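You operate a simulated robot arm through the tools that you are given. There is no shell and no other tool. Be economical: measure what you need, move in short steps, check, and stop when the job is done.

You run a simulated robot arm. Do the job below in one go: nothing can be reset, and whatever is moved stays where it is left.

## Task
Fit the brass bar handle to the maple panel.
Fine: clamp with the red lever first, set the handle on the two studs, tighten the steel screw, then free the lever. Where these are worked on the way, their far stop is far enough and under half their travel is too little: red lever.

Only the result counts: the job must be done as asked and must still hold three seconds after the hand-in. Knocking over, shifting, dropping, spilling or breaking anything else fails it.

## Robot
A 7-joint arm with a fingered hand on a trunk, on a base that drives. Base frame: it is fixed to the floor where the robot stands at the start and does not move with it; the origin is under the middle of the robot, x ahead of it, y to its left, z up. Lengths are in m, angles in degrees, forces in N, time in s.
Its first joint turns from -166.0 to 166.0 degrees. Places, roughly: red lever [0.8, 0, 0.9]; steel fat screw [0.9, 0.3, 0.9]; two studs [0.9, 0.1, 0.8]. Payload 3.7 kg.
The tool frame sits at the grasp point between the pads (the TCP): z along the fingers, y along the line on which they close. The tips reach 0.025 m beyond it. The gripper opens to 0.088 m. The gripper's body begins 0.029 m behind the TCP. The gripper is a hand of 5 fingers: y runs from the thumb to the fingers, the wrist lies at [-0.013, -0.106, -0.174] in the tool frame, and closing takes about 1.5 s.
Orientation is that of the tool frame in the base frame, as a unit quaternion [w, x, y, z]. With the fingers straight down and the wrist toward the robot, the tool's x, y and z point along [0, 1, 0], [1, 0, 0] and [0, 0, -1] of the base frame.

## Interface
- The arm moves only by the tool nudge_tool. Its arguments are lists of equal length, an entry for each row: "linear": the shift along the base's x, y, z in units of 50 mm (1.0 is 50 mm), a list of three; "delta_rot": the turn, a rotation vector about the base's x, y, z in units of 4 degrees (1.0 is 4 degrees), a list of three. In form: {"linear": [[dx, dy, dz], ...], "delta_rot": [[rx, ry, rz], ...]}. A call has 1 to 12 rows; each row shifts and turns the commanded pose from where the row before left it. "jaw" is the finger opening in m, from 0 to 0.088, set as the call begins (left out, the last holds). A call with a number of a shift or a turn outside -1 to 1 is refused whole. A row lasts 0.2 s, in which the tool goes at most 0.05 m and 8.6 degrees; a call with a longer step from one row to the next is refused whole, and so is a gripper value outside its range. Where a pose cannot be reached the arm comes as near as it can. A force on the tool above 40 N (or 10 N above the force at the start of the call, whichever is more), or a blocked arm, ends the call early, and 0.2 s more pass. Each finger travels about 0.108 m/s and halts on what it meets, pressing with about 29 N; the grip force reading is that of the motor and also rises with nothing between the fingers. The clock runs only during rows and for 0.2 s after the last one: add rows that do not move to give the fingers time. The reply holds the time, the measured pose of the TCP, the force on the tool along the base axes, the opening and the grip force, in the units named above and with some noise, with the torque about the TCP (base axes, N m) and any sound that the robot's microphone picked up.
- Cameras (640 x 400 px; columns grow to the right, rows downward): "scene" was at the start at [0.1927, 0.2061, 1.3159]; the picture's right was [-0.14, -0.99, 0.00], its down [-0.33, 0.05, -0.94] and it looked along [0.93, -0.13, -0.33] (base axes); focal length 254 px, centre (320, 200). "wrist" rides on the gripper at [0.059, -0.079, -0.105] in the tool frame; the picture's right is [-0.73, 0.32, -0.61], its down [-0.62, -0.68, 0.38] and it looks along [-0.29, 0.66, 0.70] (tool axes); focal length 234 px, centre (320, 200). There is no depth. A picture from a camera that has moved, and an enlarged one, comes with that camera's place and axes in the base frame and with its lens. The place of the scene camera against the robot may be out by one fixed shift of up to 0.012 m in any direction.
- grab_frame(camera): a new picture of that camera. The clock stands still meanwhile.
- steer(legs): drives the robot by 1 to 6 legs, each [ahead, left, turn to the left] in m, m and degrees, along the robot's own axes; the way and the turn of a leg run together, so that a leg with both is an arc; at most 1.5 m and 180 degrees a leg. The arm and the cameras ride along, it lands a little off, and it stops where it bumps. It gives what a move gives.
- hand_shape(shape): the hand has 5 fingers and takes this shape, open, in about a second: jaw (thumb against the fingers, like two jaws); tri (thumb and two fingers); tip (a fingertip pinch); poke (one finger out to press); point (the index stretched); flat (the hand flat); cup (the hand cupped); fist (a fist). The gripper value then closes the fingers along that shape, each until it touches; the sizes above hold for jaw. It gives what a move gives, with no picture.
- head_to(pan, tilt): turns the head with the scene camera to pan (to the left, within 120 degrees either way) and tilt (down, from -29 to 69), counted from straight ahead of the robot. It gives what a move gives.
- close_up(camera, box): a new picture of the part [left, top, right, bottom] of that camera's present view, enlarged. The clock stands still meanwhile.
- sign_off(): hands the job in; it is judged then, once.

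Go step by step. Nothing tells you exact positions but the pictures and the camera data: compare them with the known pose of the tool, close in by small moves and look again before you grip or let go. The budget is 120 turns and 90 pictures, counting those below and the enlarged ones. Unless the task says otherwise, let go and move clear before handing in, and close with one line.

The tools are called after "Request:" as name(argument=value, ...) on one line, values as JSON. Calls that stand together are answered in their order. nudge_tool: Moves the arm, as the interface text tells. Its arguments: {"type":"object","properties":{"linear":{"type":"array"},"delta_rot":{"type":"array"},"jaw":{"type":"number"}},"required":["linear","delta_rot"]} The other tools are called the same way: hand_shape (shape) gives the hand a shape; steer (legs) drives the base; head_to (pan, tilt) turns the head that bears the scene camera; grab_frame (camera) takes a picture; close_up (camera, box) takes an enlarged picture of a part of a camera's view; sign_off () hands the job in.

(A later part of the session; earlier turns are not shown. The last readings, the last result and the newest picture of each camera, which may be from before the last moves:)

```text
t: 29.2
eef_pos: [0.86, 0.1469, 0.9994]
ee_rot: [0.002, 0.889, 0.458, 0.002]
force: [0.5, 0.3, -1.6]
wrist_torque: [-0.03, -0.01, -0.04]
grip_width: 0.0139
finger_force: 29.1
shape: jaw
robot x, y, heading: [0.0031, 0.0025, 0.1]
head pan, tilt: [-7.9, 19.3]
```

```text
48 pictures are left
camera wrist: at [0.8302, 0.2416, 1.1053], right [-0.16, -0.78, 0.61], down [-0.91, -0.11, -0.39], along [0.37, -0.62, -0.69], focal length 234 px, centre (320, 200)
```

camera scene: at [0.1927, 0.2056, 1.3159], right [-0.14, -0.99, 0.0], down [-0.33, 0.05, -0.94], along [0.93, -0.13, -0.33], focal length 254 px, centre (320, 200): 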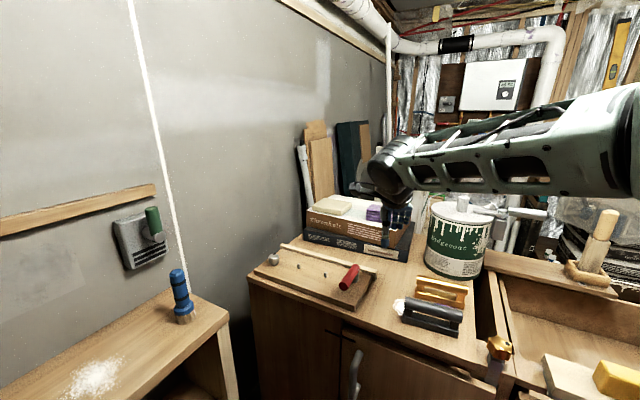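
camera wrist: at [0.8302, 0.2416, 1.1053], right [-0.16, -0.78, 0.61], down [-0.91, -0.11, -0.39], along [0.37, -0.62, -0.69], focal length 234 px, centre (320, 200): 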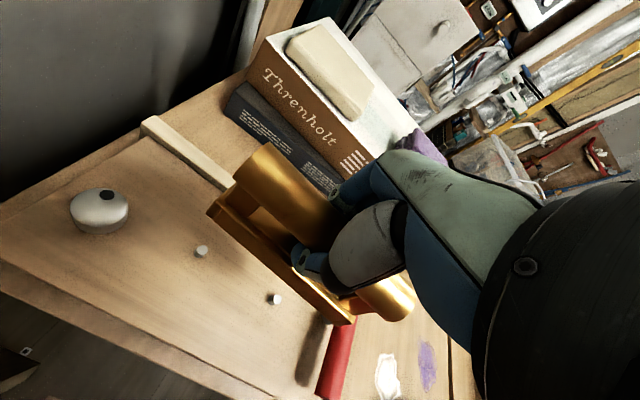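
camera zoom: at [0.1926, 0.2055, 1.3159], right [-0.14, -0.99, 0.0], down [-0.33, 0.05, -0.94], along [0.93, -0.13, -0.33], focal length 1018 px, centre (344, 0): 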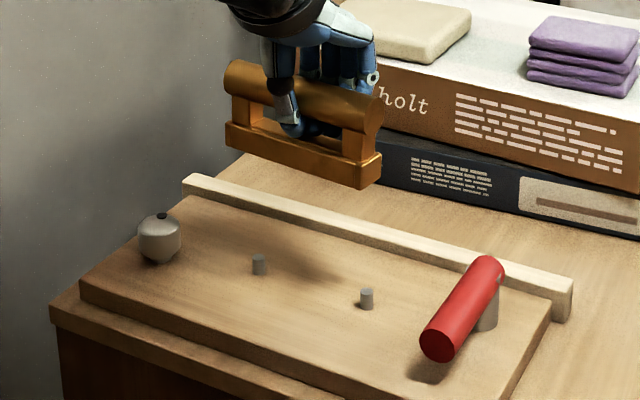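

I'm roughly over the studs. I'll lower until the base plate sits just above the stud tops and compare.

Request:
nudge_tool(linear=[[0, 0, -0.5], [0, 0, -0.5], [0, 0, -0.4], [0, 0, 0]], delta_rot=[[0, 0, 0], [0, 0, 0], [0, 0, 0], [0, 0, 0]])

Request:
close_up(camera="scene", box=[290, 230, 354, 280])

Request:
close_up(camera="wrist", box=[180, 130, 430, 340])

```text
t: 30.2
eef_pos: [0.8609, 0.1464, 0.9294]
ee_rot: [0.001, 0.889, 0.458, 0.002]
force: [-0.1, 0.4, -0.6]
wrist_torque: [0.0, -0.01, -0.04]
grip_width: 0.0138
finger_force: 29.0
shape: jaw
robot x, y, heading: [-0.0016, -0.0024, -0.0]
head pan, tilt: [-7.9, 19.3]
```

```text
8.00 times, centred on (322, 255) of scene
camera zoom: at [0.1928, 0.2056, 1.3159], right [-0.14, -0.99, 0.0], down [-0.33, 0.05, -0.94], along [0.93, -0.13, -0.33], focal length 2036 px, centre (304, -240)
```

zoom: 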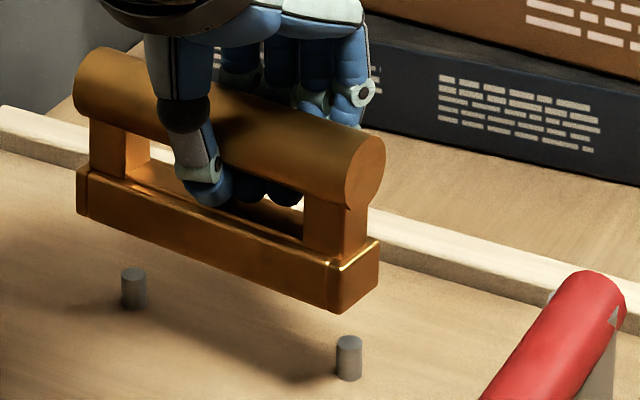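

```text
1.90 times, centred on (305, 235) of wrist
camera zoom: at [0.8298, 0.2407, 1.0348], right [-0.16, -0.78, 0.61], down [-0.91, -0.11, -0.39], along [0.37, -0.62, -0.69], focal length 446 px, centre (349, 133)
```

zoom: 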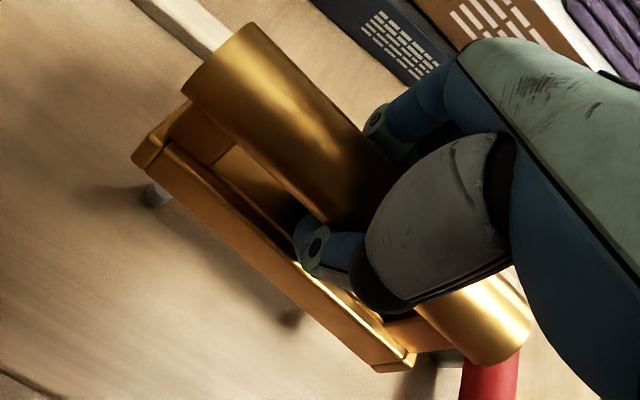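

In both views the handle yaw reads about 48°, against the 54.5° needed, and the offset is about (+4, -5) mm. I'll correct and look again.

Request:
nudge_tool(linear=[[0.09, -0.09, 0], [0, 0, -0.1], [0, 0, 0]], delta_rot=[[0, 0, 0.8], [0, 0, 0.75], [0, 0, 0]])

Request:
close_up(camera="scene", box=[290, 230, 354, 280])

Request:
close_up(camera="wrist", box=[180, 130, 430, 340])

```text
t: 31.0
eef_pos: [0.8639, 0.1424, 0.9254]
ee_rot: [0.002, 0.863, 0.506, 0.003]
force: [-0.4, 0.1, -1.6]
wrist_torque: [-0.02, 0.02, 0.03]
grip_width: 0.0141
finger_force: 29.4
shape: jaw
robot x, y, heading: [-0.0022, 0.0011, -0.1]
head pan, tilt: [-7.9, 19.3]
```

```text
8.00 times, centred on (322, 255) of scene
camera zoom: at [0.1927, 0.2056, 1.3159], right [-0.14, -0.99, 0.0], down [-0.33, 0.05, -0.94], along [0.93, -0.13, -0.33], focal length 2036 px, centre (304, -240)
```

zoom: 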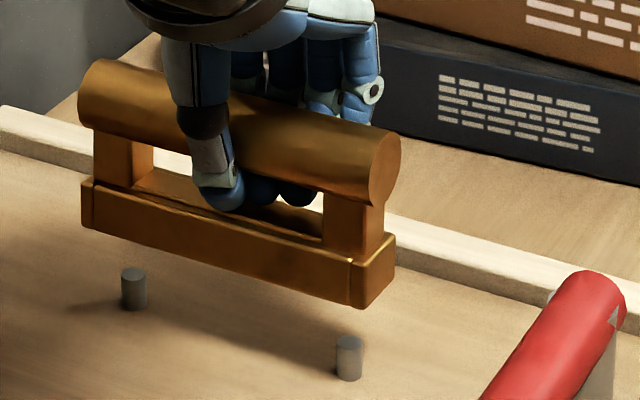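

```text
1.90 times, centred on (305, 235) of wrist
camera zoom: at [0.8241, 0.2324, 1.0302], right [-0.08, -0.79, 0.61], down [-0.9, -0.21, -0.39], along [0.43, -0.57, -0.69], focal length 446 px, centre (349, 133)
```

zoom: 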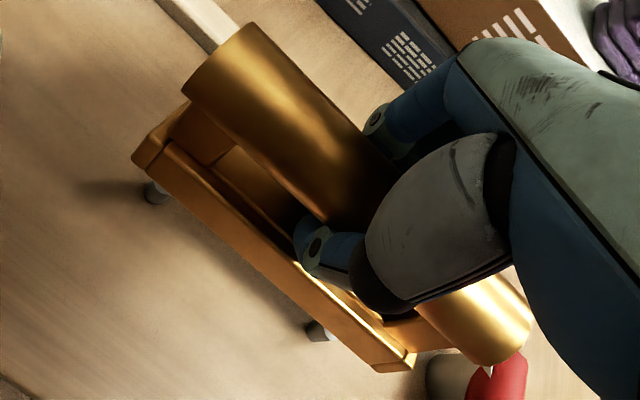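

Yaw now matches at 54.2°, and the residual is about 2.5 mm along the axis. I'll correct that and lower slowly.

Request:
nudge_tool(linear=[[-0.03, -0.04, 0], [0, 0, -0.12], [0, 0, -0.12], [0, 0, -0.12], [0, 0, -0.12]], delta_rot=[[0, 0, 0], [0, 0, 0], [0, 0, 0], [0, 0, 0], [0, 0, 0]])

Request:
close_up(camera="scene", box=[290, 230, 354, 280])

Request:
close_up(camera="wrist", box=[180, 130, 430, 340])

```text
t: 32.2
eef_pos: [0.8632, 0.1401, 0.9006]
ee_rot: [0.002, 0.863, 0.505, 0.002]
force: [-0.2, -0.9, -1.5]
wrist_torque: [0.05, 0.01, 0.01]
grip_width: 0.0136
finger_force: 28.9
shape: jaw
robot x, y, heading: [-0.0036, -0.0039, -0.1]
head pan, tilt: [-7.9, 19.3]
```

```text
8.00 times, centred on (322, 255) of scene
camera zoom: at [0.1927, 0.2056, 1.3159], right [-0.14, -0.99, 0.0], down [-0.33, 0.05, -0.94], along [0.93, -0.13, -0.33], focal length 2036 px, centre (304, -240)
```

zoom: 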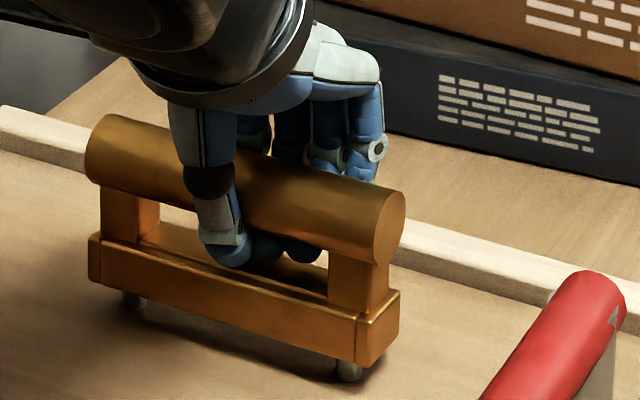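

```text
1.90 times, centred on (305, 235) of wrist
camera zoom: at [0.8228, 0.2306, 1.0064], right [-0.08, -0.79, 0.61], down [-0.9, -0.21, -0.39], along [0.43, -0.57, -0.69], focal length 446 px, centre (349, 133)
```

zoom: 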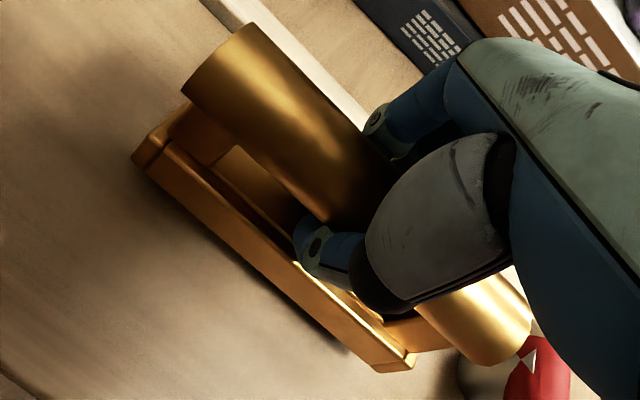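

The studs sit symmetrically under the plate. I'll keep lowering in small steps.

Request:
nudge_tool(linear=[[0, 0, -0.1], [0, 0, -0.1], [0, 0, -0.1]], delta_rot=[[0, 0, 0], [0, 0, 0], [0, 0, 0]])

Request:
close_up(camera="scene", box=[290, 230, 354, 280])

```text
t: 33.0
eef_pos: [0.863, 0.1402, 0.8861]
ee_rot: [0.002, 0.863, 0.505, 0.003]
force: [-0.5, -0.6, 4.8]
wrist_torque: [0.01, 0.01, 0.03]
grip_width: 0.0142
finger_force: 28.8
shape: jaw
robot x, y, heading: [-0.0012, -0.0008, -0.0]
head pan, tilt: [-7.9, 19.3]
```

```text
8.00 times, centred on (322, 255) of scene
camera zoom: at [0.1925, 0.2056, 1.3159], right [-0.14, -0.99, 0.0], down [-0.33, 0.05, -0.94], along [0.93, -0.13, -0.33], focal length 2036 px, centre (304, -240)
```

zoom: 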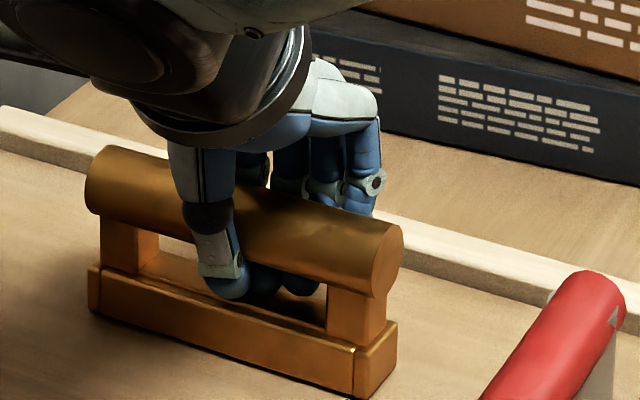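

Contact is at z of about 0.886, and the plate's bottom edge matches the panel surface, so it looks seated. I'll press a little and then release.

Request:
nudge_tool(linear=[[0, 0, -0.06], [0, 0, 0]], delta_rot=[[0, 0, 0], [0, 0, 0]])

Request:
nudge_tool(linear=[[0, 0, 0], [0, 0, 0], [0, 0, 0], [0, 0, 0], [0, 0, 0]], delta_rot=[[0, 0, 0], [0, 0, 0], [0, 0, 0], [0, 0, 0], [0, 0, 0]], jaw=0.065)

Request:
close_up(camera="scene", box=[290, 230, 354, 280])

Request:
close_up(camera="wrist", box=[180, 130, 430, 340])

```text
t: 33.6
eef_pos: [0.8623, 0.1405, 0.8833]
ee_rot: [0.002, 0.863, 0.506, 0.003]
force: [-2.0, 1.8, 4.9]
wrist_torque: [-0.04, 0.01, 0.02]
grip_width: 0.0126
finger_force: 29.1
shape: jaw
robot x, y, heading: [0.0041, 0.0002, 0.2]
head pan, tilt: [-7.9, 19.3]
```

```text
t: 34.8
eef_pos: [0.8636, 0.1398, 0.8835]
ee_rot: [0.002, 0.863, 0.505, 0.003]
force: [-0.2, -0.1, 0.3]
wrist_torque: [0.01, -0.03, -0.03]
grip_width: 0.0647
finger_force: 0.0
shape: jaw
robot x, y, heading: [-0.0011, -0.0018, -0.1]
head pan, tilt: [-7.9, 19.3]
```

```text
8.00 times, centred on (322, 255) of scene
camera zoom: at [0.1927, 0.2056, 1.3159], right [-0.14, -0.99, 0.0], down [-0.33, 0.05, -0.94], along [0.93, -0.13, -0.33], focal length 2036 px, centre (304, -240)
```

zoom: 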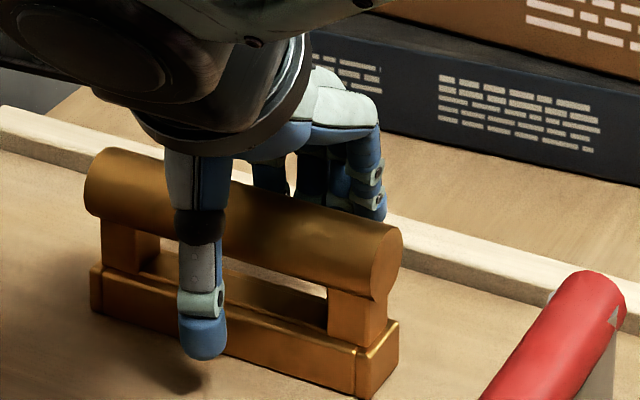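

```text
1.90 times, centred on (305, 235) of wrist
camera zoom: at [0.823, 0.231, 0.9885], right [-0.08, -0.79, 0.61], down [-0.9, -0.21, -0.39], along [0.43, -0.57, -0.69], focal length 446 px, centre (349, 133)
```

zoom: 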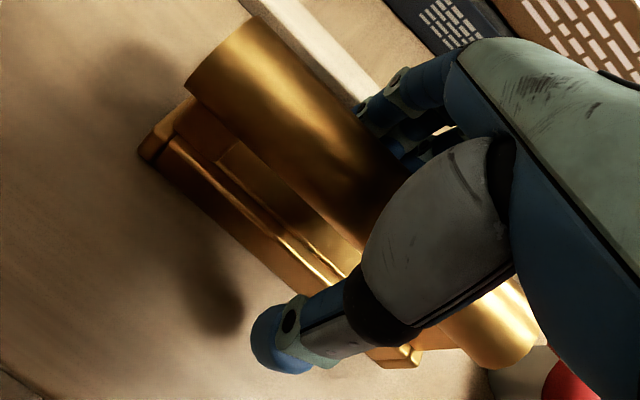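

The handle is released. I'll lift straight up and check that it stays seated.

Request:
nudge_tool(linear=[[0, 0, 0.3], [0, 0, 0.6], [0, 0, 0.8], [0, 0, 0.8], [0, 0, 0], [0, 0, 0], [0, 0, 0], [0, 0, 0], [0, 0, 0], [0, 0, 0], [0, 0, 0], [0, 0, 0]], delta_rot=[[0, 0, 0], [0, 0, 0], [0, 0, 0], [0, 0, 0], [0, 0, 1], [0, 0, 1], [0, 0, 1], [0, 0, 1], [0, 0, 1], [0, 0, 1], [0, 0, 1], [0, 0, 1]])

Request:
close_up(camera="scene", box=[250, 220, 378, 300])

Request:
grab_frame(camera="wrist")

```text
t: 37.4
eef_pos: [0.8644, 0.1406, 1.009]
ee_rot: [0.001, 0.689, 0.724, 0.002]
force: [0.7, 0.0, 0.3]
wrist_torque: [-0.04, 0.01, 0.02]
grip_width: 0.065
finger_force: 0.1
shape: jaw
robot x, y, heading: [-0.0018, 0.0013, -0.2]
head pan, tilt: [-7.9, 19.3]
```

```text
5.00 times, centred on (314, 260) of scene
camera zoom: at [0.1927, 0.2056, 1.3159], right [-0.14, -0.99, 0.0], down [-0.33, 0.05, -0.94], along [0.93, -0.13, -0.33], focal length 1273 px, centre (350, -100)
```

zoom: 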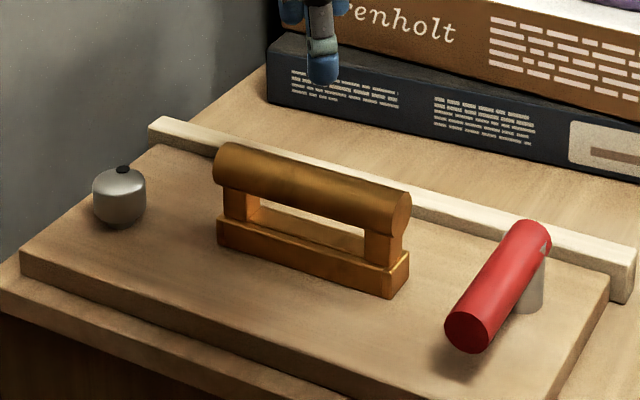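

```text
37 pictures are left
camera wrist: at [0.7813, 0.1963, 1.1136], right [0.36, -0.71, 0.61], down [-0.65, -0.66, -0.39], along [0.67, -0.26, -0.69], focal length 234 px, centre (320, 200)
```

wrist: 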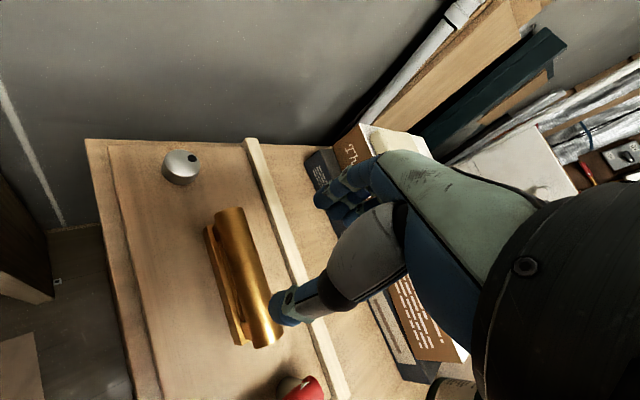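

The handle is seated flat on the panel. Now I'll locate the screw knob precisely.

Request:
close_up(camera="wrist", box=[140, 130, 220, 200])

Request:
close_up(camera="scene", box=[256, 240, 296, 272])

```text
5.71 times, centred on (180, 165) of wrist
camera zoom: at [0.7813, 0.1963, 1.1136], right [0.36, -0.71, 0.61], down [-0.65, -0.66, -0.39], along [0.67, -0.26, -0.69], focal length 1338 px, centre (1120, 400)
```

zoom: 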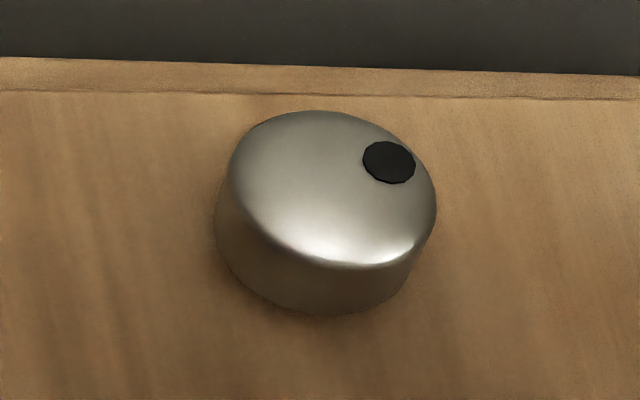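

```text
12.50 times, centred on (276, 256) of scene
camera zoom: at [0.1927, 0.2056, 1.3159], right [-0.14, -0.99, 0.0], down [-0.33, 0.05, -0.94], along [0.93, -0.13, -0.33], focal length 3182 px, centre (870, -500)
```

zoom: 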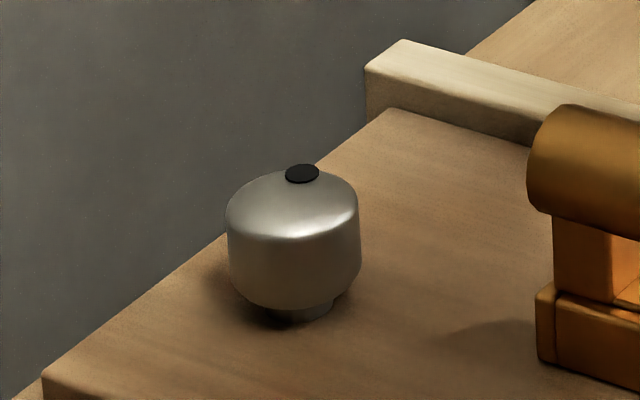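

The knob centre is at about (0.915, 0.2605), 36 mm across, with its top at z of about 0.875; its dot is at yaw of about -10°. I'll turn the hand counter-clockwise for a long tightening stroke and move above it.

Request:
nudge_tool(linear=[[0.085, 0.2, 0], [0.085, 0.2, 0], [0.085, 0.2, 0], [0.085, 0.2, 0], [0.085, 0.2, 0], [0.085, 0.2, 0], [0.085, 0.2, 0], [0.085, 0.2, 0], [0.085, 0.2, 0], [0.085, 0.2, 0], [0.085, 0.2, 0], [0.085, 0.2, 0]], delta_rot=[[0, 0, 1], [0, 0, 1], [0, 0, 1], [0, 0, 1], [0, 0, 1], [0, 0, 1], [0, 0, 1], [0, 0, 1], [0, 0, 1], [0, 0, 1], [0, 0, 1], [0, 0, 1]], jaw=0.058)

Request:
nudge_tool(linear=[[0, 0, 0], [0, 0, 0], [0, 0, 0], [0, 0, 0], [0, 0, 0], [0, 0, 0], [0, 0, 0]], delta_rot=[[0, 0, 1], [0, 0, 1], [0, 0, 1], [0, 0, 1], [0, 0, 1], [0, 0, 1], [0, 0, 1]])

Request:
grab_frame(camera="wrist")

Request:
grab_frame(camera="scene")

```text
t: 40.0
eef_pos: [0.9121, 0.2608, 1.008]
ee_rot: [0.0, 0.336, 0.942, 0.003]
force: [0.2, 0.5, 0.3]
wrist_torque: [-0.03, -0.02, -0.01]
grip_width: 0.0583
finger_force: 0.1
shape: jaw
robot x, y, heading: [-0.001, -0.0015, 0.2]
head pan, tilt: [-7.9, 19.3]
```

```text
t: 41.6
eef_pos: [0.9146, 0.2607, 1.008]
ee_rot: [-0.002, 0.098, 0.995, 0.003]
force: [-0.2, -0.4, 0.2]
wrist_torque: [0.03, -0.04, 0.0]
grip_width: 0.0583
finger_force: 0.1
shape: jaw
robot x, y, heading: [0.0034, -0.0006, -0.3]
head pan, tilt: [-7.9, 19.3]
```

```text
34 pictures are left
camera wrist: at [0.8413, 0.1946, 1.1134], right [0.78, 0.17, 0.61], down [0.48, -0.79, -0.39], along [0.41, 0.59, -0.69], focal length 234 px, centre (320, 200)
```

wrist: 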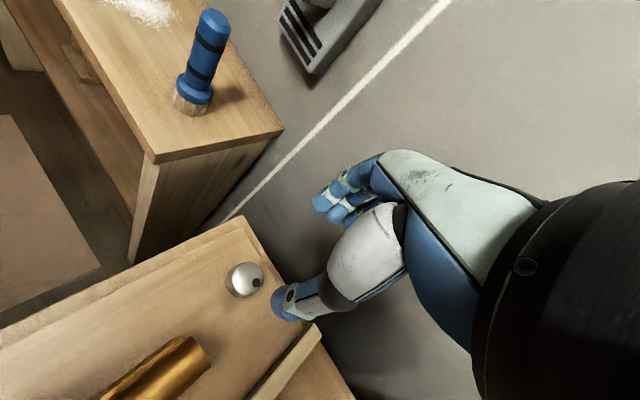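

```text
33 pictures are left
camera scene: at [0.1926, 0.2056, 1.3159], right [-0.14, -0.99, 0.0], down [-0.33, 0.05, -0.94], along [0.93, -0.13, -0.33], focal length 254 px, centre (320, 200)
```

scene: 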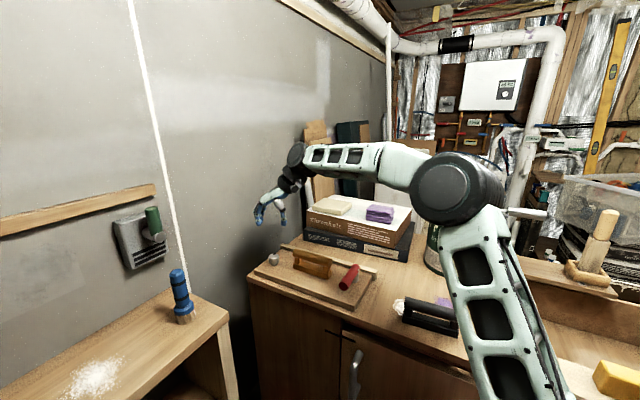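

The position agrees to within a few mm. I'll descend over the knob and close.

Request:
nudge_tool(linear=[[0.03, -0.01, -0.6], [0, 0, -0.6], [0, 0, -0.6], [0, 0, -0.6], [0, 0, -0.26]], delta_rot=[[0, 0, 0], [0, 0, 0], [0, 0, 0], [0, 0, 0], [0, 0, 0]])

Request:
close_up(camera="scene", box=[236, 210, 316, 275])

Request:
grab_frame(camera="wrist")

```text
t: 42.8
eef_pos: [0.9151, 0.2601, 0.8748]
ee_rot: [0.0, 0.098, 0.995, 0.002]
force: [-0.5, -0.5, 0.6]
wrist_torque: [0.0, -0.01, 0.04]
grip_width: 0.0585
finger_force: 0.0
shape: jaw
robot x, y, heading: [-0.0009, 0.0004, -0.2]
head pan, tilt: [-7.9, 19.3]
```

```text
6.15 times, centred on (276, 242) of scene
camera zoom: at [0.1926, 0.2056, 1.3159], right [-0.14, -0.99, 0.0], down [-0.33, 0.05, -0.94], along [0.93, -0.13, -0.33], focal length 1566 px, centre (591, -62)
```

zoom: 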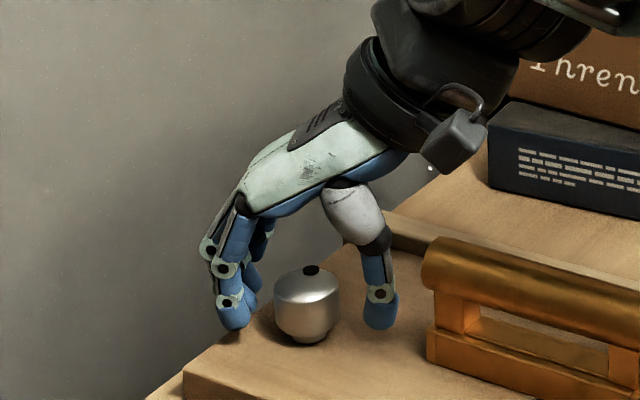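

```text
31 pictures are left
camera wrist: at [0.8421, 0.1943, 0.9806], right [0.78, 0.17, 0.61], down [0.48, -0.79, -0.39], along [0.41, 0.59, -0.69], focal length 234 px, centre (320, 200)
```

wrist: 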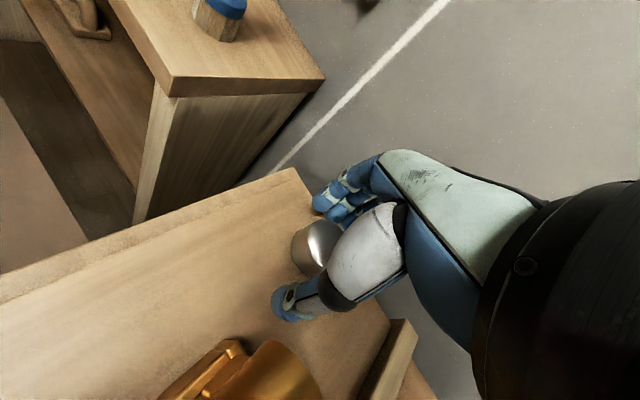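

The knob is centred between the fingers, so I'll close on it.

Request:
nudge_tool(linear=[[0, 0, 0], [0, 0, 0], [0, 0, 0], [0, 0, 0], [0, 0, 0], [0, 0, 0]], delta_rot=[[0, 0, 0], [0, 0, 0], [0, 0, 0], [0, 0, 0], [0, 0, 0], [0, 0, 0]], jaw=0.0)

Request:
nudge_tool(linear=[[0, 0, 0], [0, 0, 0], [0, 0, 0], [0, 0, 0]], delta_rot=[[0, 0, -1], [0, 0, -1], [0, 0, -1], [0, 0, -1]])

Request:
close_up(camera="scene", box=[236, 210, 316, 275])

```text
t: 44.2
eef_pos: [0.9151, 0.2601, 0.8747]
ee_rot: [0.0, 0.098, 0.995, 0.003]
force: [-2.2, -3.5, -3.4]
wrist_torque: [-0.08, 0.07, 0.0]
grip_width: 0.0245
finger_force: 29.0
shape: jaw
robot x, y, heading: [-0.0031, -0.0007, -0.1]
head pan, tilt: [-7.9, 19.3]
```

```text
t: 45.2
eef_pos: [0.9149, 0.2614, 0.8763]
ee_rot: [0.0, 0.236, 0.972, 0.002]
force: [-3.5, 3.5, -1.7]
wrist_torque: [0.09, 0.02, 0.13]
grip_width: 0.0245
finger_force: 29.1
shape: jaw
robot x, y, heading: [0.0019, -0.0024, 0.1]
head pan, tilt: [-7.9, 19.3]
```

```text
6.15 times, centred on (276, 242) of scene
camera zoom: at [0.1927, 0.2058, 1.3159], right [-0.14, -0.99, 0.0], down [-0.33, 0.05, -0.94], along [0.93, -0.13, -0.33], focal length 1566 px, centre (591, -62)
```

zoom: 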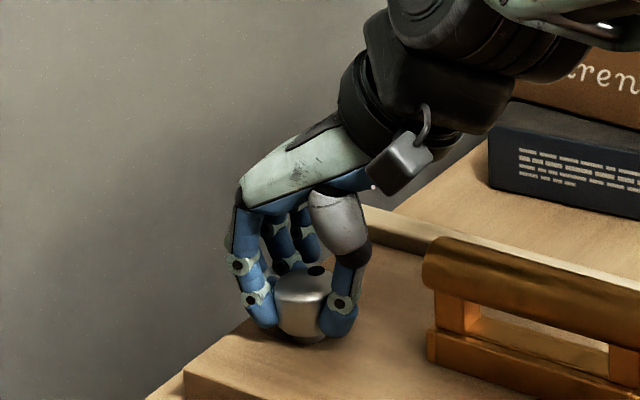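

The knob turns with light torque. I'll continue clockwise.

Request:
nudge_tool(linear=[[0, 0, 0], [0, 0, 0], [0, 0, 0], [0, 0, 0], [0, 0, 0], [0, 0, 0], [0, 0, 0], [0, 0, 0], [0, 0, 0], [0, 0, 0], [0, 0, 0], [0, 0, 0]], delta_rot=[[0, 0, -1], [0, 0, -1], [0, 0, -1], [0, 0, -1], [0, 0, -1], [0, 0, -1], [0, 0, -1], [0, 0, -1], [0, 0, -1], [0, 0, -1], [0, 0, -1], [0, 0, -1]])

Request:
close_up(camera="scene", box=[236, 210, 316, 275])

```text
t: 47.8
eef_pos: [0.9161, 0.2597, 0.8757]
ee_rot: [0.001, 0.61, 0.792, 0.002]
force: [3.3, 17.9, 1.2]
wrist_torque: [0.35, -0.24, 0.19]
grip_width: 0.0247
finger_force: 28.4
shape: jaw
robot x, y, heading: [0.0005, 0.0012, -0.1]
head pan, tilt: [-7.9, 19.3]
```

```text
6.15 times, centred on (276, 242) of scene
camera zoom: at [0.1928, 0.2062, 1.3158], right [-0.14, -0.99, 0.0], down [-0.33, 0.05, -0.94], along [0.93, -0.13, -0.33], focal length 1566 px, centre (591, -62)
```

zoom: 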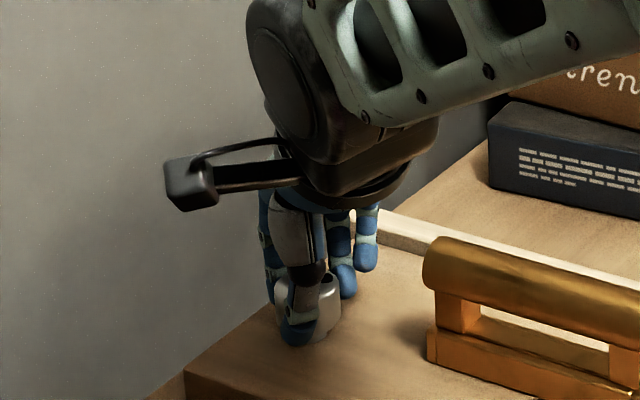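

The dot has turned with the hand by about 64° so far. I'll ease the side force and continue the stroke.

Request:
nudge_tool(linear=[[0, 0.05, 0], [0, 0, 0], [0, 0, 0], [0, 0, 0], [0, 0, 0]], delta_rot=[[0, 0, 0], [0, 0, -1], [0, 0, -1], [0, 0, -1], [0, 0, -1]])

Request:
nudge_tool(linear=[[0, 0, 0], [0, 0, 0], [0, 0, 0], [0, 0, 0], [0, 0, 0]], delta_rot=[[0, 0, -1], [0, 0, -1], [0, 0, -1], [0, 0, -1], [0, 0, -1]])

Request:
close_up(camera="scene", box=[236, 210, 316, 275])

```text
t: 49.0
eef_pos: [0.9158, 0.2626, 0.8756]
ee_rot: [0.001, 0.715, 0.699, 0.002]
force: [7.4, 14.1, -0.9]
wrist_torque: [0.22, -0.29, 0.14]
grip_width: 0.0248
finger_force: 29.2
shape: jaw
robot x, y, heading: [0.0024, 0.0033, -0.1]
head pan, tilt: [-7.9, 19.3]
```

```text
t: 50.2
eef_pos: [0.915, 0.2631, 0.8749]
ee_rot: [0.002, 0.826, 0.564, 0.002]
force: [13.3, 17.0, -0.1]
wrist_torque: [0.17, -0.41, 0.16]
grip_width: 0.0249
finger_force: 29.0
shape: jaw
robot x, y, heading: [-0.0055, 0.0012, -0.0]
head pan, tilt: [-7.9, 19.3]
```

```text
6.15 times, centred on (276, 242) of scene
camera zoom: at [0.1932, 0.2062, 1.3157], right [-0.14, -0.99, 0.0], down [-0.33, 0.05, -0.94], along [0.93, -0.13, -0.33], focal length 1566 px, centre (591, -62)
```

zoom: 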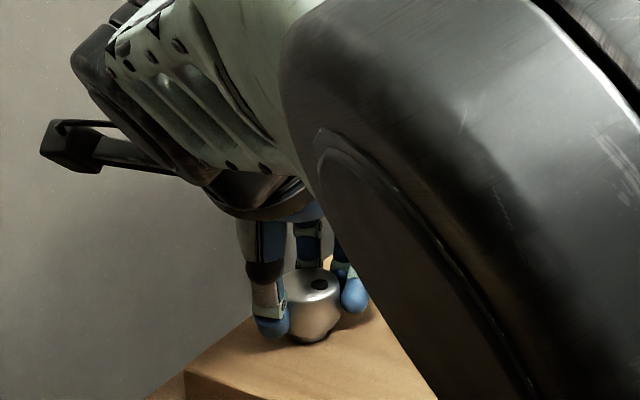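

The knob has turned about 100° and torque is still low. I'll release, rotate back around the knob and take another stroke.

Request:
nudge_tool(linear=[[0, 0, 0], [0, 0, 0], [0, 0, 0], [0, 0, 0], [0, 0, 0]], delta_rot=[[0, 0, 0], [0, 0, 0], [0, 0, 0], [0, 0, 0], [0, 0, 0]], jaw=0.06)

Request:
nudge_tool(linear=[[0.02, -0.04, 0], [0, 0, 0], [0, 0, 0], [0, 0, 0], [0, 0, 0], [0, 0, 0], [0, 0, 0], [0, 0, 0], [0, 0, 0], [0, 0, 0], [0, 0, 0], [0, 0, 0]], delta_rot=[[0, 0, 1], [0, 0, 1], [0, 0, 1], [0, 0, 1], [0, 0, 1], [0, 0, 1], [0, 0, 1], [0, 0, 1], [0, 0, 1], [0, 0, 1], [0, 0, 1], [0, 0, 1]])

Request:
nudge_tool(linear=[[0, 0, 0], [0, 0, 0], [0, 0, 0], [0, 0, 0], [0, 0, 0], [0, 0, 0], [0, 0, 0], [0, 0, 0], [0, 0, 0], [0, 0, 0], [0, 0, 0], [0, 0, 0]], delta_rot=[[0, 0, 1], [0, 0, 1], [0, 0, 1], [0, 0, 1], [0, 0, 1], [0, 0, 1], [0, 0, 1], [0, 0, 1], [0, 0, 1], [0, 0, 1], [0, 0, 1], [0, 0, 1]])

Request:
close_up(camera="scene", box=[236, 210, 316, 275])

```text
t: 51.4
eef_pos: [0.915, 0.2617, 0.8756]
ee_rot: [0.002, 0.826, 0.564, 0.002]
force: [0.6, -0.3, 0.4]
wrist_torque: [0.04, -0.04, 0.01]
grip_width: 0.0596
finger_force: 0.0
shape: jaw
robot x, y, heading: [-0.0018, -0.0015, -0.3]
head pan, tilt: [-7.9, 19.3]
```

```text
t: 54.0
eef_pos: [0.9164, 0.2606, 0.8746]
ee_rot: [0.001, 0.523, 0.852, 0.003]
force: [-0.4, 0.3, -0.1]
wrist_torque: [-0.01, 0.02, -0.01]
grip_width: 0.0597
finger_force: 0.1
shape: jaw
robot x, y, heading: [0.0022, -0.0027, -0.0]
head pan, tilt: [-7.9, 19.3]
```

```text
t: 56.6
eef_pos: [0.9176, 0.2598, 0.8749]
ee_rot: [-0.001, 0.132, 0.991, 0.002]
force: [-0.5, 0.3, -0.9]
wrist_torque: [0.02, 0.01, -0.01]
grip_width: 0.0599
finger_force: 0.1
shape: jaw
robot x, y, heading: [0.0011, -0.0035, 0.1]
head pan, tilt: [-7.9, 19.3]
```

```text
6.15 times, centred on (276, 242) of scene
camera zoom: at [0.1926, 0.2056, 1.3159], right [-0.14, -0.99, 0.0], down [-0.33, 0.05, -0.94], along [0.93, -0.13, -0.33], focal length 1566 px, centre (591, -62)
```

zoom: 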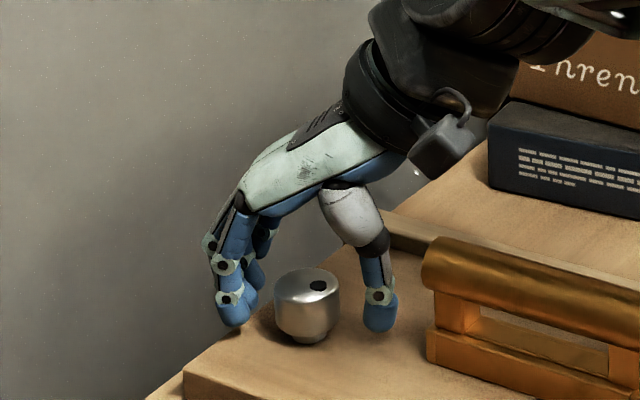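

The knob held its turn, with the dot now front-right. Second stroke: close and turn clockwise.

Request:
nudge_tool(linear=[[-0.03, 0.01, 0], [0, 0, 0], [0, 0, 0], [0, 0, 0], [0, 0, 0], [0, 0, 0], [0, 0, 0]], delta_rot=[[0, 0, 0], [0, 0, 0], [0, 0, 0], [0, 0, 0], [0, 0, 0], [0, 0, 0], [0, 0, 0]], jaw=0.0)

Request:
nudge_tool(linear=[[0, 0, 0], [0, 0, 0], [0, 0, 0], [0, 0, 0], [0, 0, 0], [0, 0, 0], [0, 0, 0], [0, 0, 0], [0, 0, 0], [0, 0, 0], [0, 0, 0], [0, 0, 0]], delta_rot=[[0, 0, -1], [0, 0, -1], [0, 0, -1], [0, 0, -1], [0, 0, -1], [0, 0, -1], [0, 0, -1], [0, 0, -1], [0, 0, -1], [0, 0, -1], [0, 0, -1], [0, 0, -1]])

Request:
nudge_tool(linear=[[0, 0.04, 0], [0, 0, 0], [0, 0, 0], [0, 0, 0], [0, 0, 0], [0, 0, 0], [0, 0, 0], [0, 0, 0], [0, 0, 0], [0, 0, 0], [0, 0, 0], [0, 0, 0]], delta_rot=[[0, 0, -1], [0, 0, -1], [0, 0, -1], [0, 0, -1], [0, 0, -1], [0, 0, -1], [0, 0, -1], [0, 0, -1], [0, 0, -1], [0, 0, -1], [0, 0, -1], [0, 0, -1]])

Request:
close_up(camera="scene", box=[236, 210, 316, 275])

```text
t: 58.2
eef_pos: [0.915, 0.2608, 0.8741]
ee_rot: [-0.001, 0.133, 0.991, 0.002]
force: [-0.6, -4.1, -2.8]
wrist_torque: [-0.08, 0.05, -0.03]
grip_width: 0.0249
finger_force: 28.9
shape: jaw
robot x, y, heading: [-0.0009, 0.0014, -0.0]
head pan, tilt: [-7.9, 19.3]
```

```text
t: 60.8
eef_pos: [0.9154, 0.2627, 0.8757]
ee_rot: [0.001, 0.524, 0.852, 0.002]
force: [3.3, 12.9, -1.9]
wrist_torque: [0.26, -0.18, 0.15]
grip_width: 0.025
finger_force: 28.6
shape: jaw
robot x, y, heading: [-0.0017, 0.0017, -0.2]
head pan, tilt: [-7.9, 19.3]
```

```text
t: 63.4
eef_pos: [0.9147, 0.2652, 0.875]
ee_rot: [0.001, 0.826, 0.564, 0.003]
force: [11.6, 32.1, -0.7]
wrist_torque: [0.57, -0.42, 0.79]
grip_width: 0.0255
finger_force: 29.1
shape: jaw
robot x, y, heading: [-0.0006, 0.0015, 0.1]
head pan, tilt: [-7.9, 19.3]
```

```text
6.15 times, centred on (276, 242) of scene
camera zoom: at [0.1931, 0.2069, 1.3157], right [-0.14, -0.99, 0.0], down [-0.33, 0.04, -0.94], along [0.93, -0.13, -0.33], focal length 1566 px, centre (591, -62)
```

zoom: 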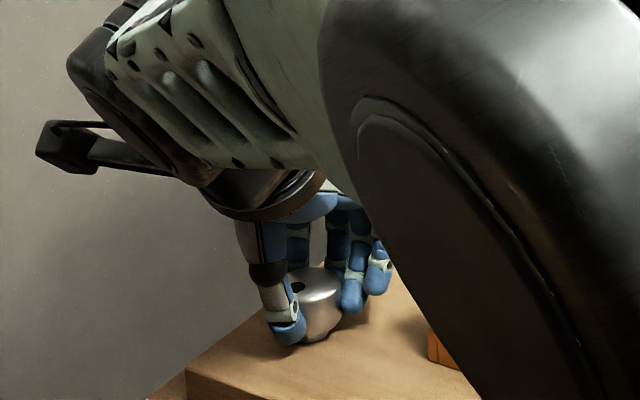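

Torque jumped to 0.79 N·m near the end of this stroke, which suggests it is tightening. I'll release, swing back and try another short stroke to confirm the stop.

Request:
nudge_tool(linear=[[0, 0, 0], [0, 0, 0], [0, 0, 0], [0, 0, 0], [0, 0, 0]], delta_rot=[[0, 0, 0], [0, 0, 0], [0, 0, 0], [0, 0, 0], [0, 0, 0]], jaw=0.06)

Request:
nudge_tool(linear=[[0.02, -0.06, 0], [0, 0, 0], [0, 0, 0], [0, 0, 0], [0, 0, 0], [0, 0, 0], [0, 0, 0], [0, 0, 0], [0, 0, 0], [0, 0, 0], [0, 0, 0], [0, 0, 0]], delta_rot=[[0, 0, 1], [0, 0, 1], [0, 0, 1], [0, 0, 1], [0, 0, 1], [0, 0, 1], [0, 0, 1], [0, 0, 1], [0, 0, 1], [0, 0, 1], [0, 0, 1], [0, 0, 1]])

Request:
nudge_tool(linear=[[-0.04, 0, 0], [0, 0, 0], [0, 0, 0], [0, 0, 0], [0, 0, 0], [0, 0, 0], [0, 0, 0], [0, 0, 0], [0, 0, 0], [0, 0, 0], [0, 0, 0], [0, 0, 0]], delta_rot=[[0, 0, 1], [0, 0, 1], [0, 0, 1], [0, 0, 1], [0, 0, 1], [0, 0, 1], [0, 0, 1], [0, 0, 1], [0, 0, 1], [0, 0, 1], [0, 0, 1], [0, 0, 1]])

Request:
close_up(camera="scene", box=[256, 235, 306, 275])

```text
t: 64.6
eef_pos: [0.9136, 0.262, 0.8756]
ee_rot: [0.001, 0.825, 0.565, 0.002]
force: [-0.5, -0.3, 0.0]
wrist_torque: [0.01, 0.01, 0.03]
grip_width: 0.0595
finger_force: 0.0
shape: jaw
robot x, y, heading: [0.0003, 0.0006, -0.1]
head pan, tilt: [-7.9, 19.3]
```

```text
t: 67.2
eef_pos: [0.9155, 0.2607, 0.8738]
ee_rot: [0.001, 0.524, 0.852, 0.002]
force: [-0.1, 0.0, -1.1]
wrist_torque: [-0.01, 0.03, 0.01]
grip_width: 0.0594
finger_force: 0.1
shape: jaw
robot x, y, heading: [0.0026, 0.0025, -0.3]
head pan, tilt: [-7.9, 19.3]
```

```text
t: 69.8
eef_pos: [0.9126, 0.2601, 0.8755]
ee_rot: [0.0, 0.133, 0.991, 0.002]
force: [0.7, 0.1, 0.0]
wrist_torque: [-0.01, -0.03, 0.02]
grip_width: 0.0599
finger_force: 0.0
shape: jaw
robot x, y, heading: [-0.0011, -0.0054, 0.2]
head pan, tilt: [-7.9, 19.3]
```

```text
10.00 times, centred on (281, 255) of scene
camera zoom: at [0.1926, 0.2056, 1.3159], right [-0.14, -0.99, 0.0], down [-0.33, 0.05, -0.94], along [0.93, -0.13, -0.33], focal length 2545 px, centre (710, -350)
```

zoom: 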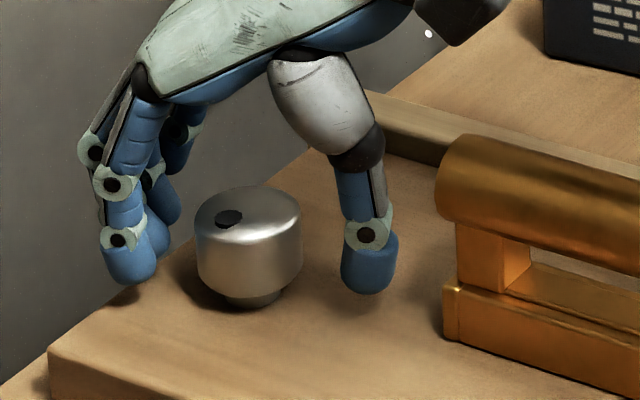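

The dot is now at about 135°, so the knob has turned roughly 200° clockwise in total. I'll try a third stroke to confirm the stop.

Request:
nudge_tool(linear=[[0.04, 0.01, 0], [0, 0, 0], [0, 0, 0], [0, 0, 0], [0, 0, 0], [0, 0, 0], [0, 0, 0]], delta_rot=[[0, 0, 0], [0, 0, 0], [0, 0, 0], [0, 0, 0], [0, 0, 0], [0, 0, 0], [0, 0, 0]], jaw=0.0)

Request:
nudge_tool(linear=[[0, 0, 0], [0, 0, 0], [0, 0, 0], [0, 0, 0], [0, 0, 0], [0, 0, 0]], delta_rot=[[0, 0, -1], [0, 0, -1], [0, 0, -1], [0, 0, -1], [0, 0, -1], [0, 0, -1]])

Request:
close_up(camera="scene", box=[256, 235, 306, 275])

```text
t: 71.4
eef_pos: [0.9149, 0.2599, 0.8753]
ee_rot: [0.0, 0.133, 0.991, 0.001]
force: [-6.9, -4.9, -2.6]
wrist_torque: [-0.08, 0.12, 0.06]
grip_width: 0.0255
finger_force: 29.4
shape: jaw
robot x, y, heading: [-0.0001, 0.0035, -0.2]
head pan, tilt: [-7.9, 19.3]
```

```text
t: 72.8
eef_pos: [0.9147, 0.2619, 0.8757]
ee_rot: [0.0, 0.335, 0.942, 0.003]
force: [-19.4, 7.7, -5.0]
wrist_torque: [0.19, 0.39, 0.39]
grip_width: 0.0242
finger_force: 29.1
shape: jaw
robot x, y, heading: [0.0001, -0.0028, -0.0]
head pan, tilt: [-7.9, 19.3]
```

```text
10.00 times, centred on (281, 255) of scene
camera zoom: at [0.1921, 0.206, 1.3159], right [-0.14, -0.99, 0.0], down [-0.33, 0.05, -0.94], along [0.93, -0.13, -0.33], focal length 2545 px, centre (710, -350)
```

zoom: 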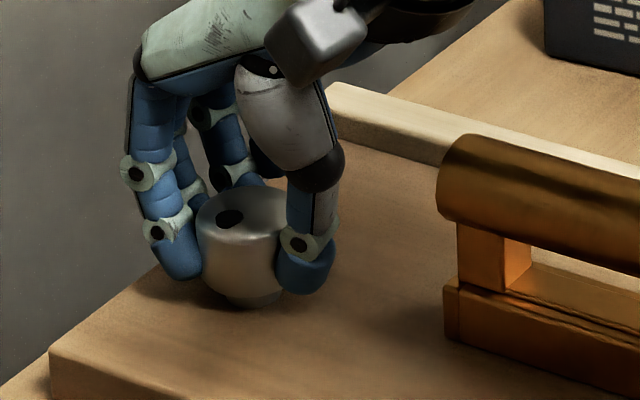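

The dot didn't move while the hand turned 24°, so the knob is at its stop. I'll push a bit more to make sure.

Request:
nudge_tool(linear=[[-0.04, 0, 0], [0, 0, 0], [0, 0, 0], [0, 0, 0], [0, 0, 0], [0, 0, 0]], delta_rot=[[0, 0, -1], [0, 0, -1], [0, 0, -1], [0, 0, -1], [0, 0, -1], [0, 0, -1]])

Request:
close_up(camera="scene", box=[256, 235, 306, 275])

```text
t: 74.2
eef_pos: [0.9123, 0.2658, 0.8743]
ee_rot: [0.0, 0.523, 0.852, 0.003]
force: [-19.0, 29.8, -9.0]
wrist_torque: [0.78, 0.3, 0.81]
grip_width: 0.0231
finger_force: 29.0
shape: jaw
robot x, y, heading: [0.0022, 0.0006, 0.3]
head pan, tilt: [-7.9, 19.3]
```

```text
10.00 times, centred on (281, 255) of scene
camera zoom: at [0.1924, 0.2068, 1.3158], right [-0.14, -0.99, 0.0], down [-0.33, 0.04, -0.94], along [0.93, -0.13, -0.33], focal length 2545 px, centre (710, -350)
```

zoom: 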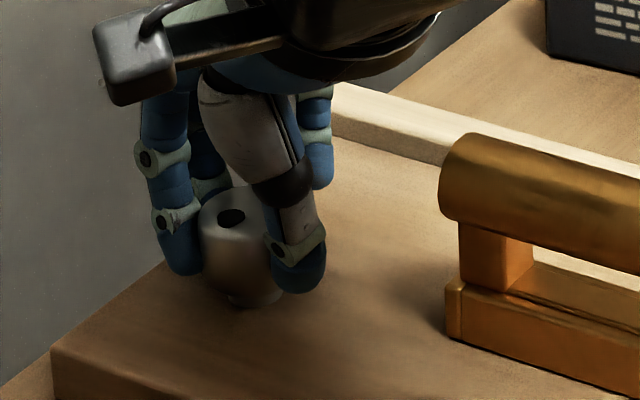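

The knob stays firm at 0.8 N·m, so the screw is tight. I'll release, lift, and go free the lever.

Request:
nudge_tool(linear=[[0, 0, 0], [0, 0, 0], [0, 0, 0], [0, 0, 0], [0, 0, 0], [0, 0, 0.3], [0, 0, 0.7], [0, 0, 0.7], [0, 0, 0.9]], delta_rot=[[0, 0, 0], [0, 0, 0], [0, 0, 0], [0, 0, 0], [0, 0, 0], [0, 0, 0], [0, 0, 0], [0, 0, 0], [0, 0, 0]], jaw=0.07)

Request:
nudge_tool(linear=[[-0.4, -0.5, 0], [-0.4, -0.5, 0], [-0.4, -0.5, 0], [-0.4, -0.5, 0], [-0.4, -0.5, 0], [-0.4, -0.5, 0], [-0.4, -0.5, 0], [-0.4, -0.4, 0], [-0.15, -0.1, 0]], delta_rot=[[0, 0, 1], [0, 0, 1], [0, 0, 1], [0, 0, 1], [0, 0, 1], [0, 0, 1], [0, 0, 0.6], [0, 0, 0], [0, 0, 0]], jaw=0.085)

Request:
grab_frame(camera="wrist")

Request:
close_up(camera="scene", box=[250, 200, 390, 300])

```text
t: 76.2
eef_pos: [0.9161, 0.26, 1.0052]
ee_rot: [0.0, 0.525, 0.851, 0.002]
force: [0.1, -0.4, 0.6]
wrist_torque: [-0.01, 0.0, 0.02]
grip_width: 0.0697
finger_force: 0.0
shape: jaw
robot x, y, heading: [-0.0032, -0.0023, 0.0]
head pan, tilt: [-7.9, 19.3]
```

```text
t: 78.2
eef_pos: [0.7475, 0.0607, 1.0047]
ee_rot: [0.0, 0.316, 0.949, 0.002]
force: [-0.1, -0.3, 0.4]
wrist_torque: [0.03, -0.01, -0.02]
grip_width: 0.085
finger_force: 0.0
shape: jaw
robot x, y, heading: [-0.0004, -0.001, -0.1]
head pan, tilt: [-7.9, 19.3]
```

```text
22 pictures are left
camera wrist: at [0.652, 0.0325, 1.1099], right [0.77, -0.18, 0.61], down [0.09, -0.92, -0.39], along [0.63, 0.36, -0.69], focal length 234 px, centre (320, 200)
```

wrist: 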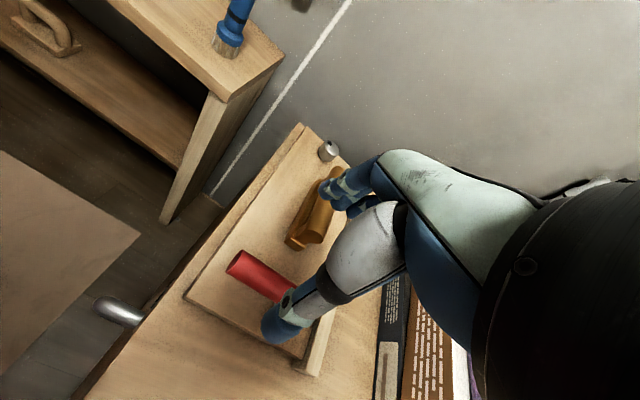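

```text
4.00 times, centred on (320, 250) of scene
camera zoom: at [0.1927, 0.2056, 1.3159], right [-0.14, -0.99, 0.0], down [-0.33, 0.05, -0.94], along [0.93, -0.13, -0.33], focal length 1018 px, centre (320, 0)
```

zoom: 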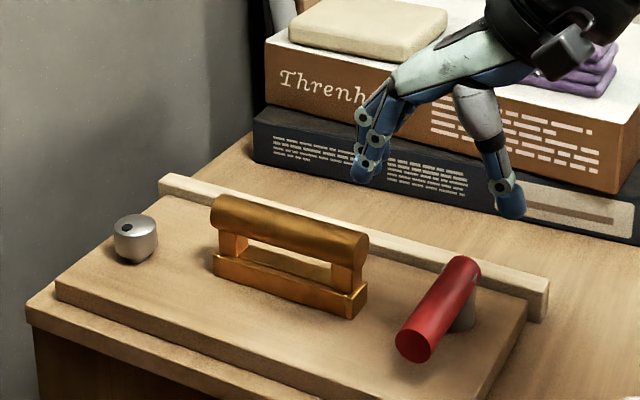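

I'm centred over the lever, whose axis is near (0.748, 0.062). I'll descend, then sweep counter-clockwise back toward its start.

Request:
nudge_tool(linear=[[0, 0, -0.7], [0, 0, -0.7], [0, 0, -0.6], [0, 0, -0.34], [-0.175, -0.187, 0], [-0.175, -0.187, 0]], delta_rot=[[0, 0, 0], [0, 0, 0], [0, 0, 0], [0, 0, 0], [0, 0, 0], [0, 0, 0]])

Request:
nudge_tool(linear=[[0.0075, -0.0975, 0], [0.0075, -0.0975, 0], [0.0075, -0.0975, 0], [0.0075, -0.0975, 0], [0.0075, -0.0975, 0], [0.0075, -0.0975, 0], [0.0075, -0.0975, 0], [0.0075, -0.0975, 0]], delta_rot=[[0, 0, 1], [0, 0, 1], [0, 0, 1], [0, 0, 1], [0, 0, 1], [0, 0, 1], [0, 0, 1], [0, 0, 1]])

Request:
close_up(camera="scene", box=[250, 200, 390, 300])

Request:
grab_frame(camera="wrist")

```text
t: 79.6
eef_pos: [0.7287, 0.0433, 0.8881]
ee_rot: [0.0, 0.316, 0.949, 0.003]
force: [0.9, 1.6, -0.5]
wrist_torque: [0.05, 0.03, -0.02]
grip_width: 0.0857
finger_force: 0.0
shape: jaw
robot x, y, heading: [-0.0026, -0.0013, 0.2]
head pan, tilt: [-7.9, 19.3]
```

```text
t: 81.4
eef_pos: [0.7322, 0.0018, 0.8878]
ee_rot: [0.0, 0.042, 0.999, 0.003]
force: [0.0, 2.8, 0.5]
wrist_torque: [0.04, 0.0, -0.01]
grip_width: 0.0855
finger_force: 0.1
shape: jaw
robot x, y, heading: [0.0004, -0.002, -0.1]
head pan, tilt: [-7.9, 19.3]
```

```text
4.00 times, centred on (320, 250) of scene
camera zoom: at [0.1927, 0.2056, 1.3159], right [-0.14, -0.99, 0.0], down [-0.33, 0.05, -0.94], along [0.93, -0.13, -0.33], focal length 1018 px, centre (320, 0)
```

zoom: 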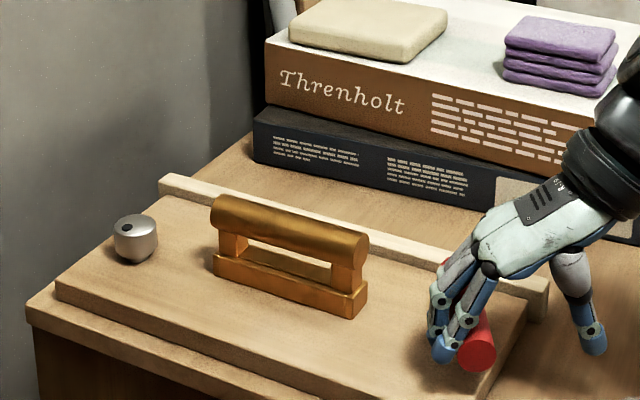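

```text
19 pictures are left
camera wrist: at [0.667, -0.0713, 0.9937], right [0.75, 0.26, 0.61], down [0.56, -0.73, -0.39], along [0.34, 0.63, -0.69], focal length 234 px, centre (320, 200)
```

wrist: 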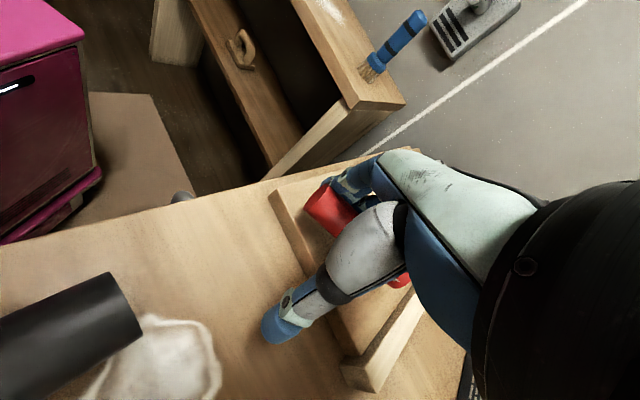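

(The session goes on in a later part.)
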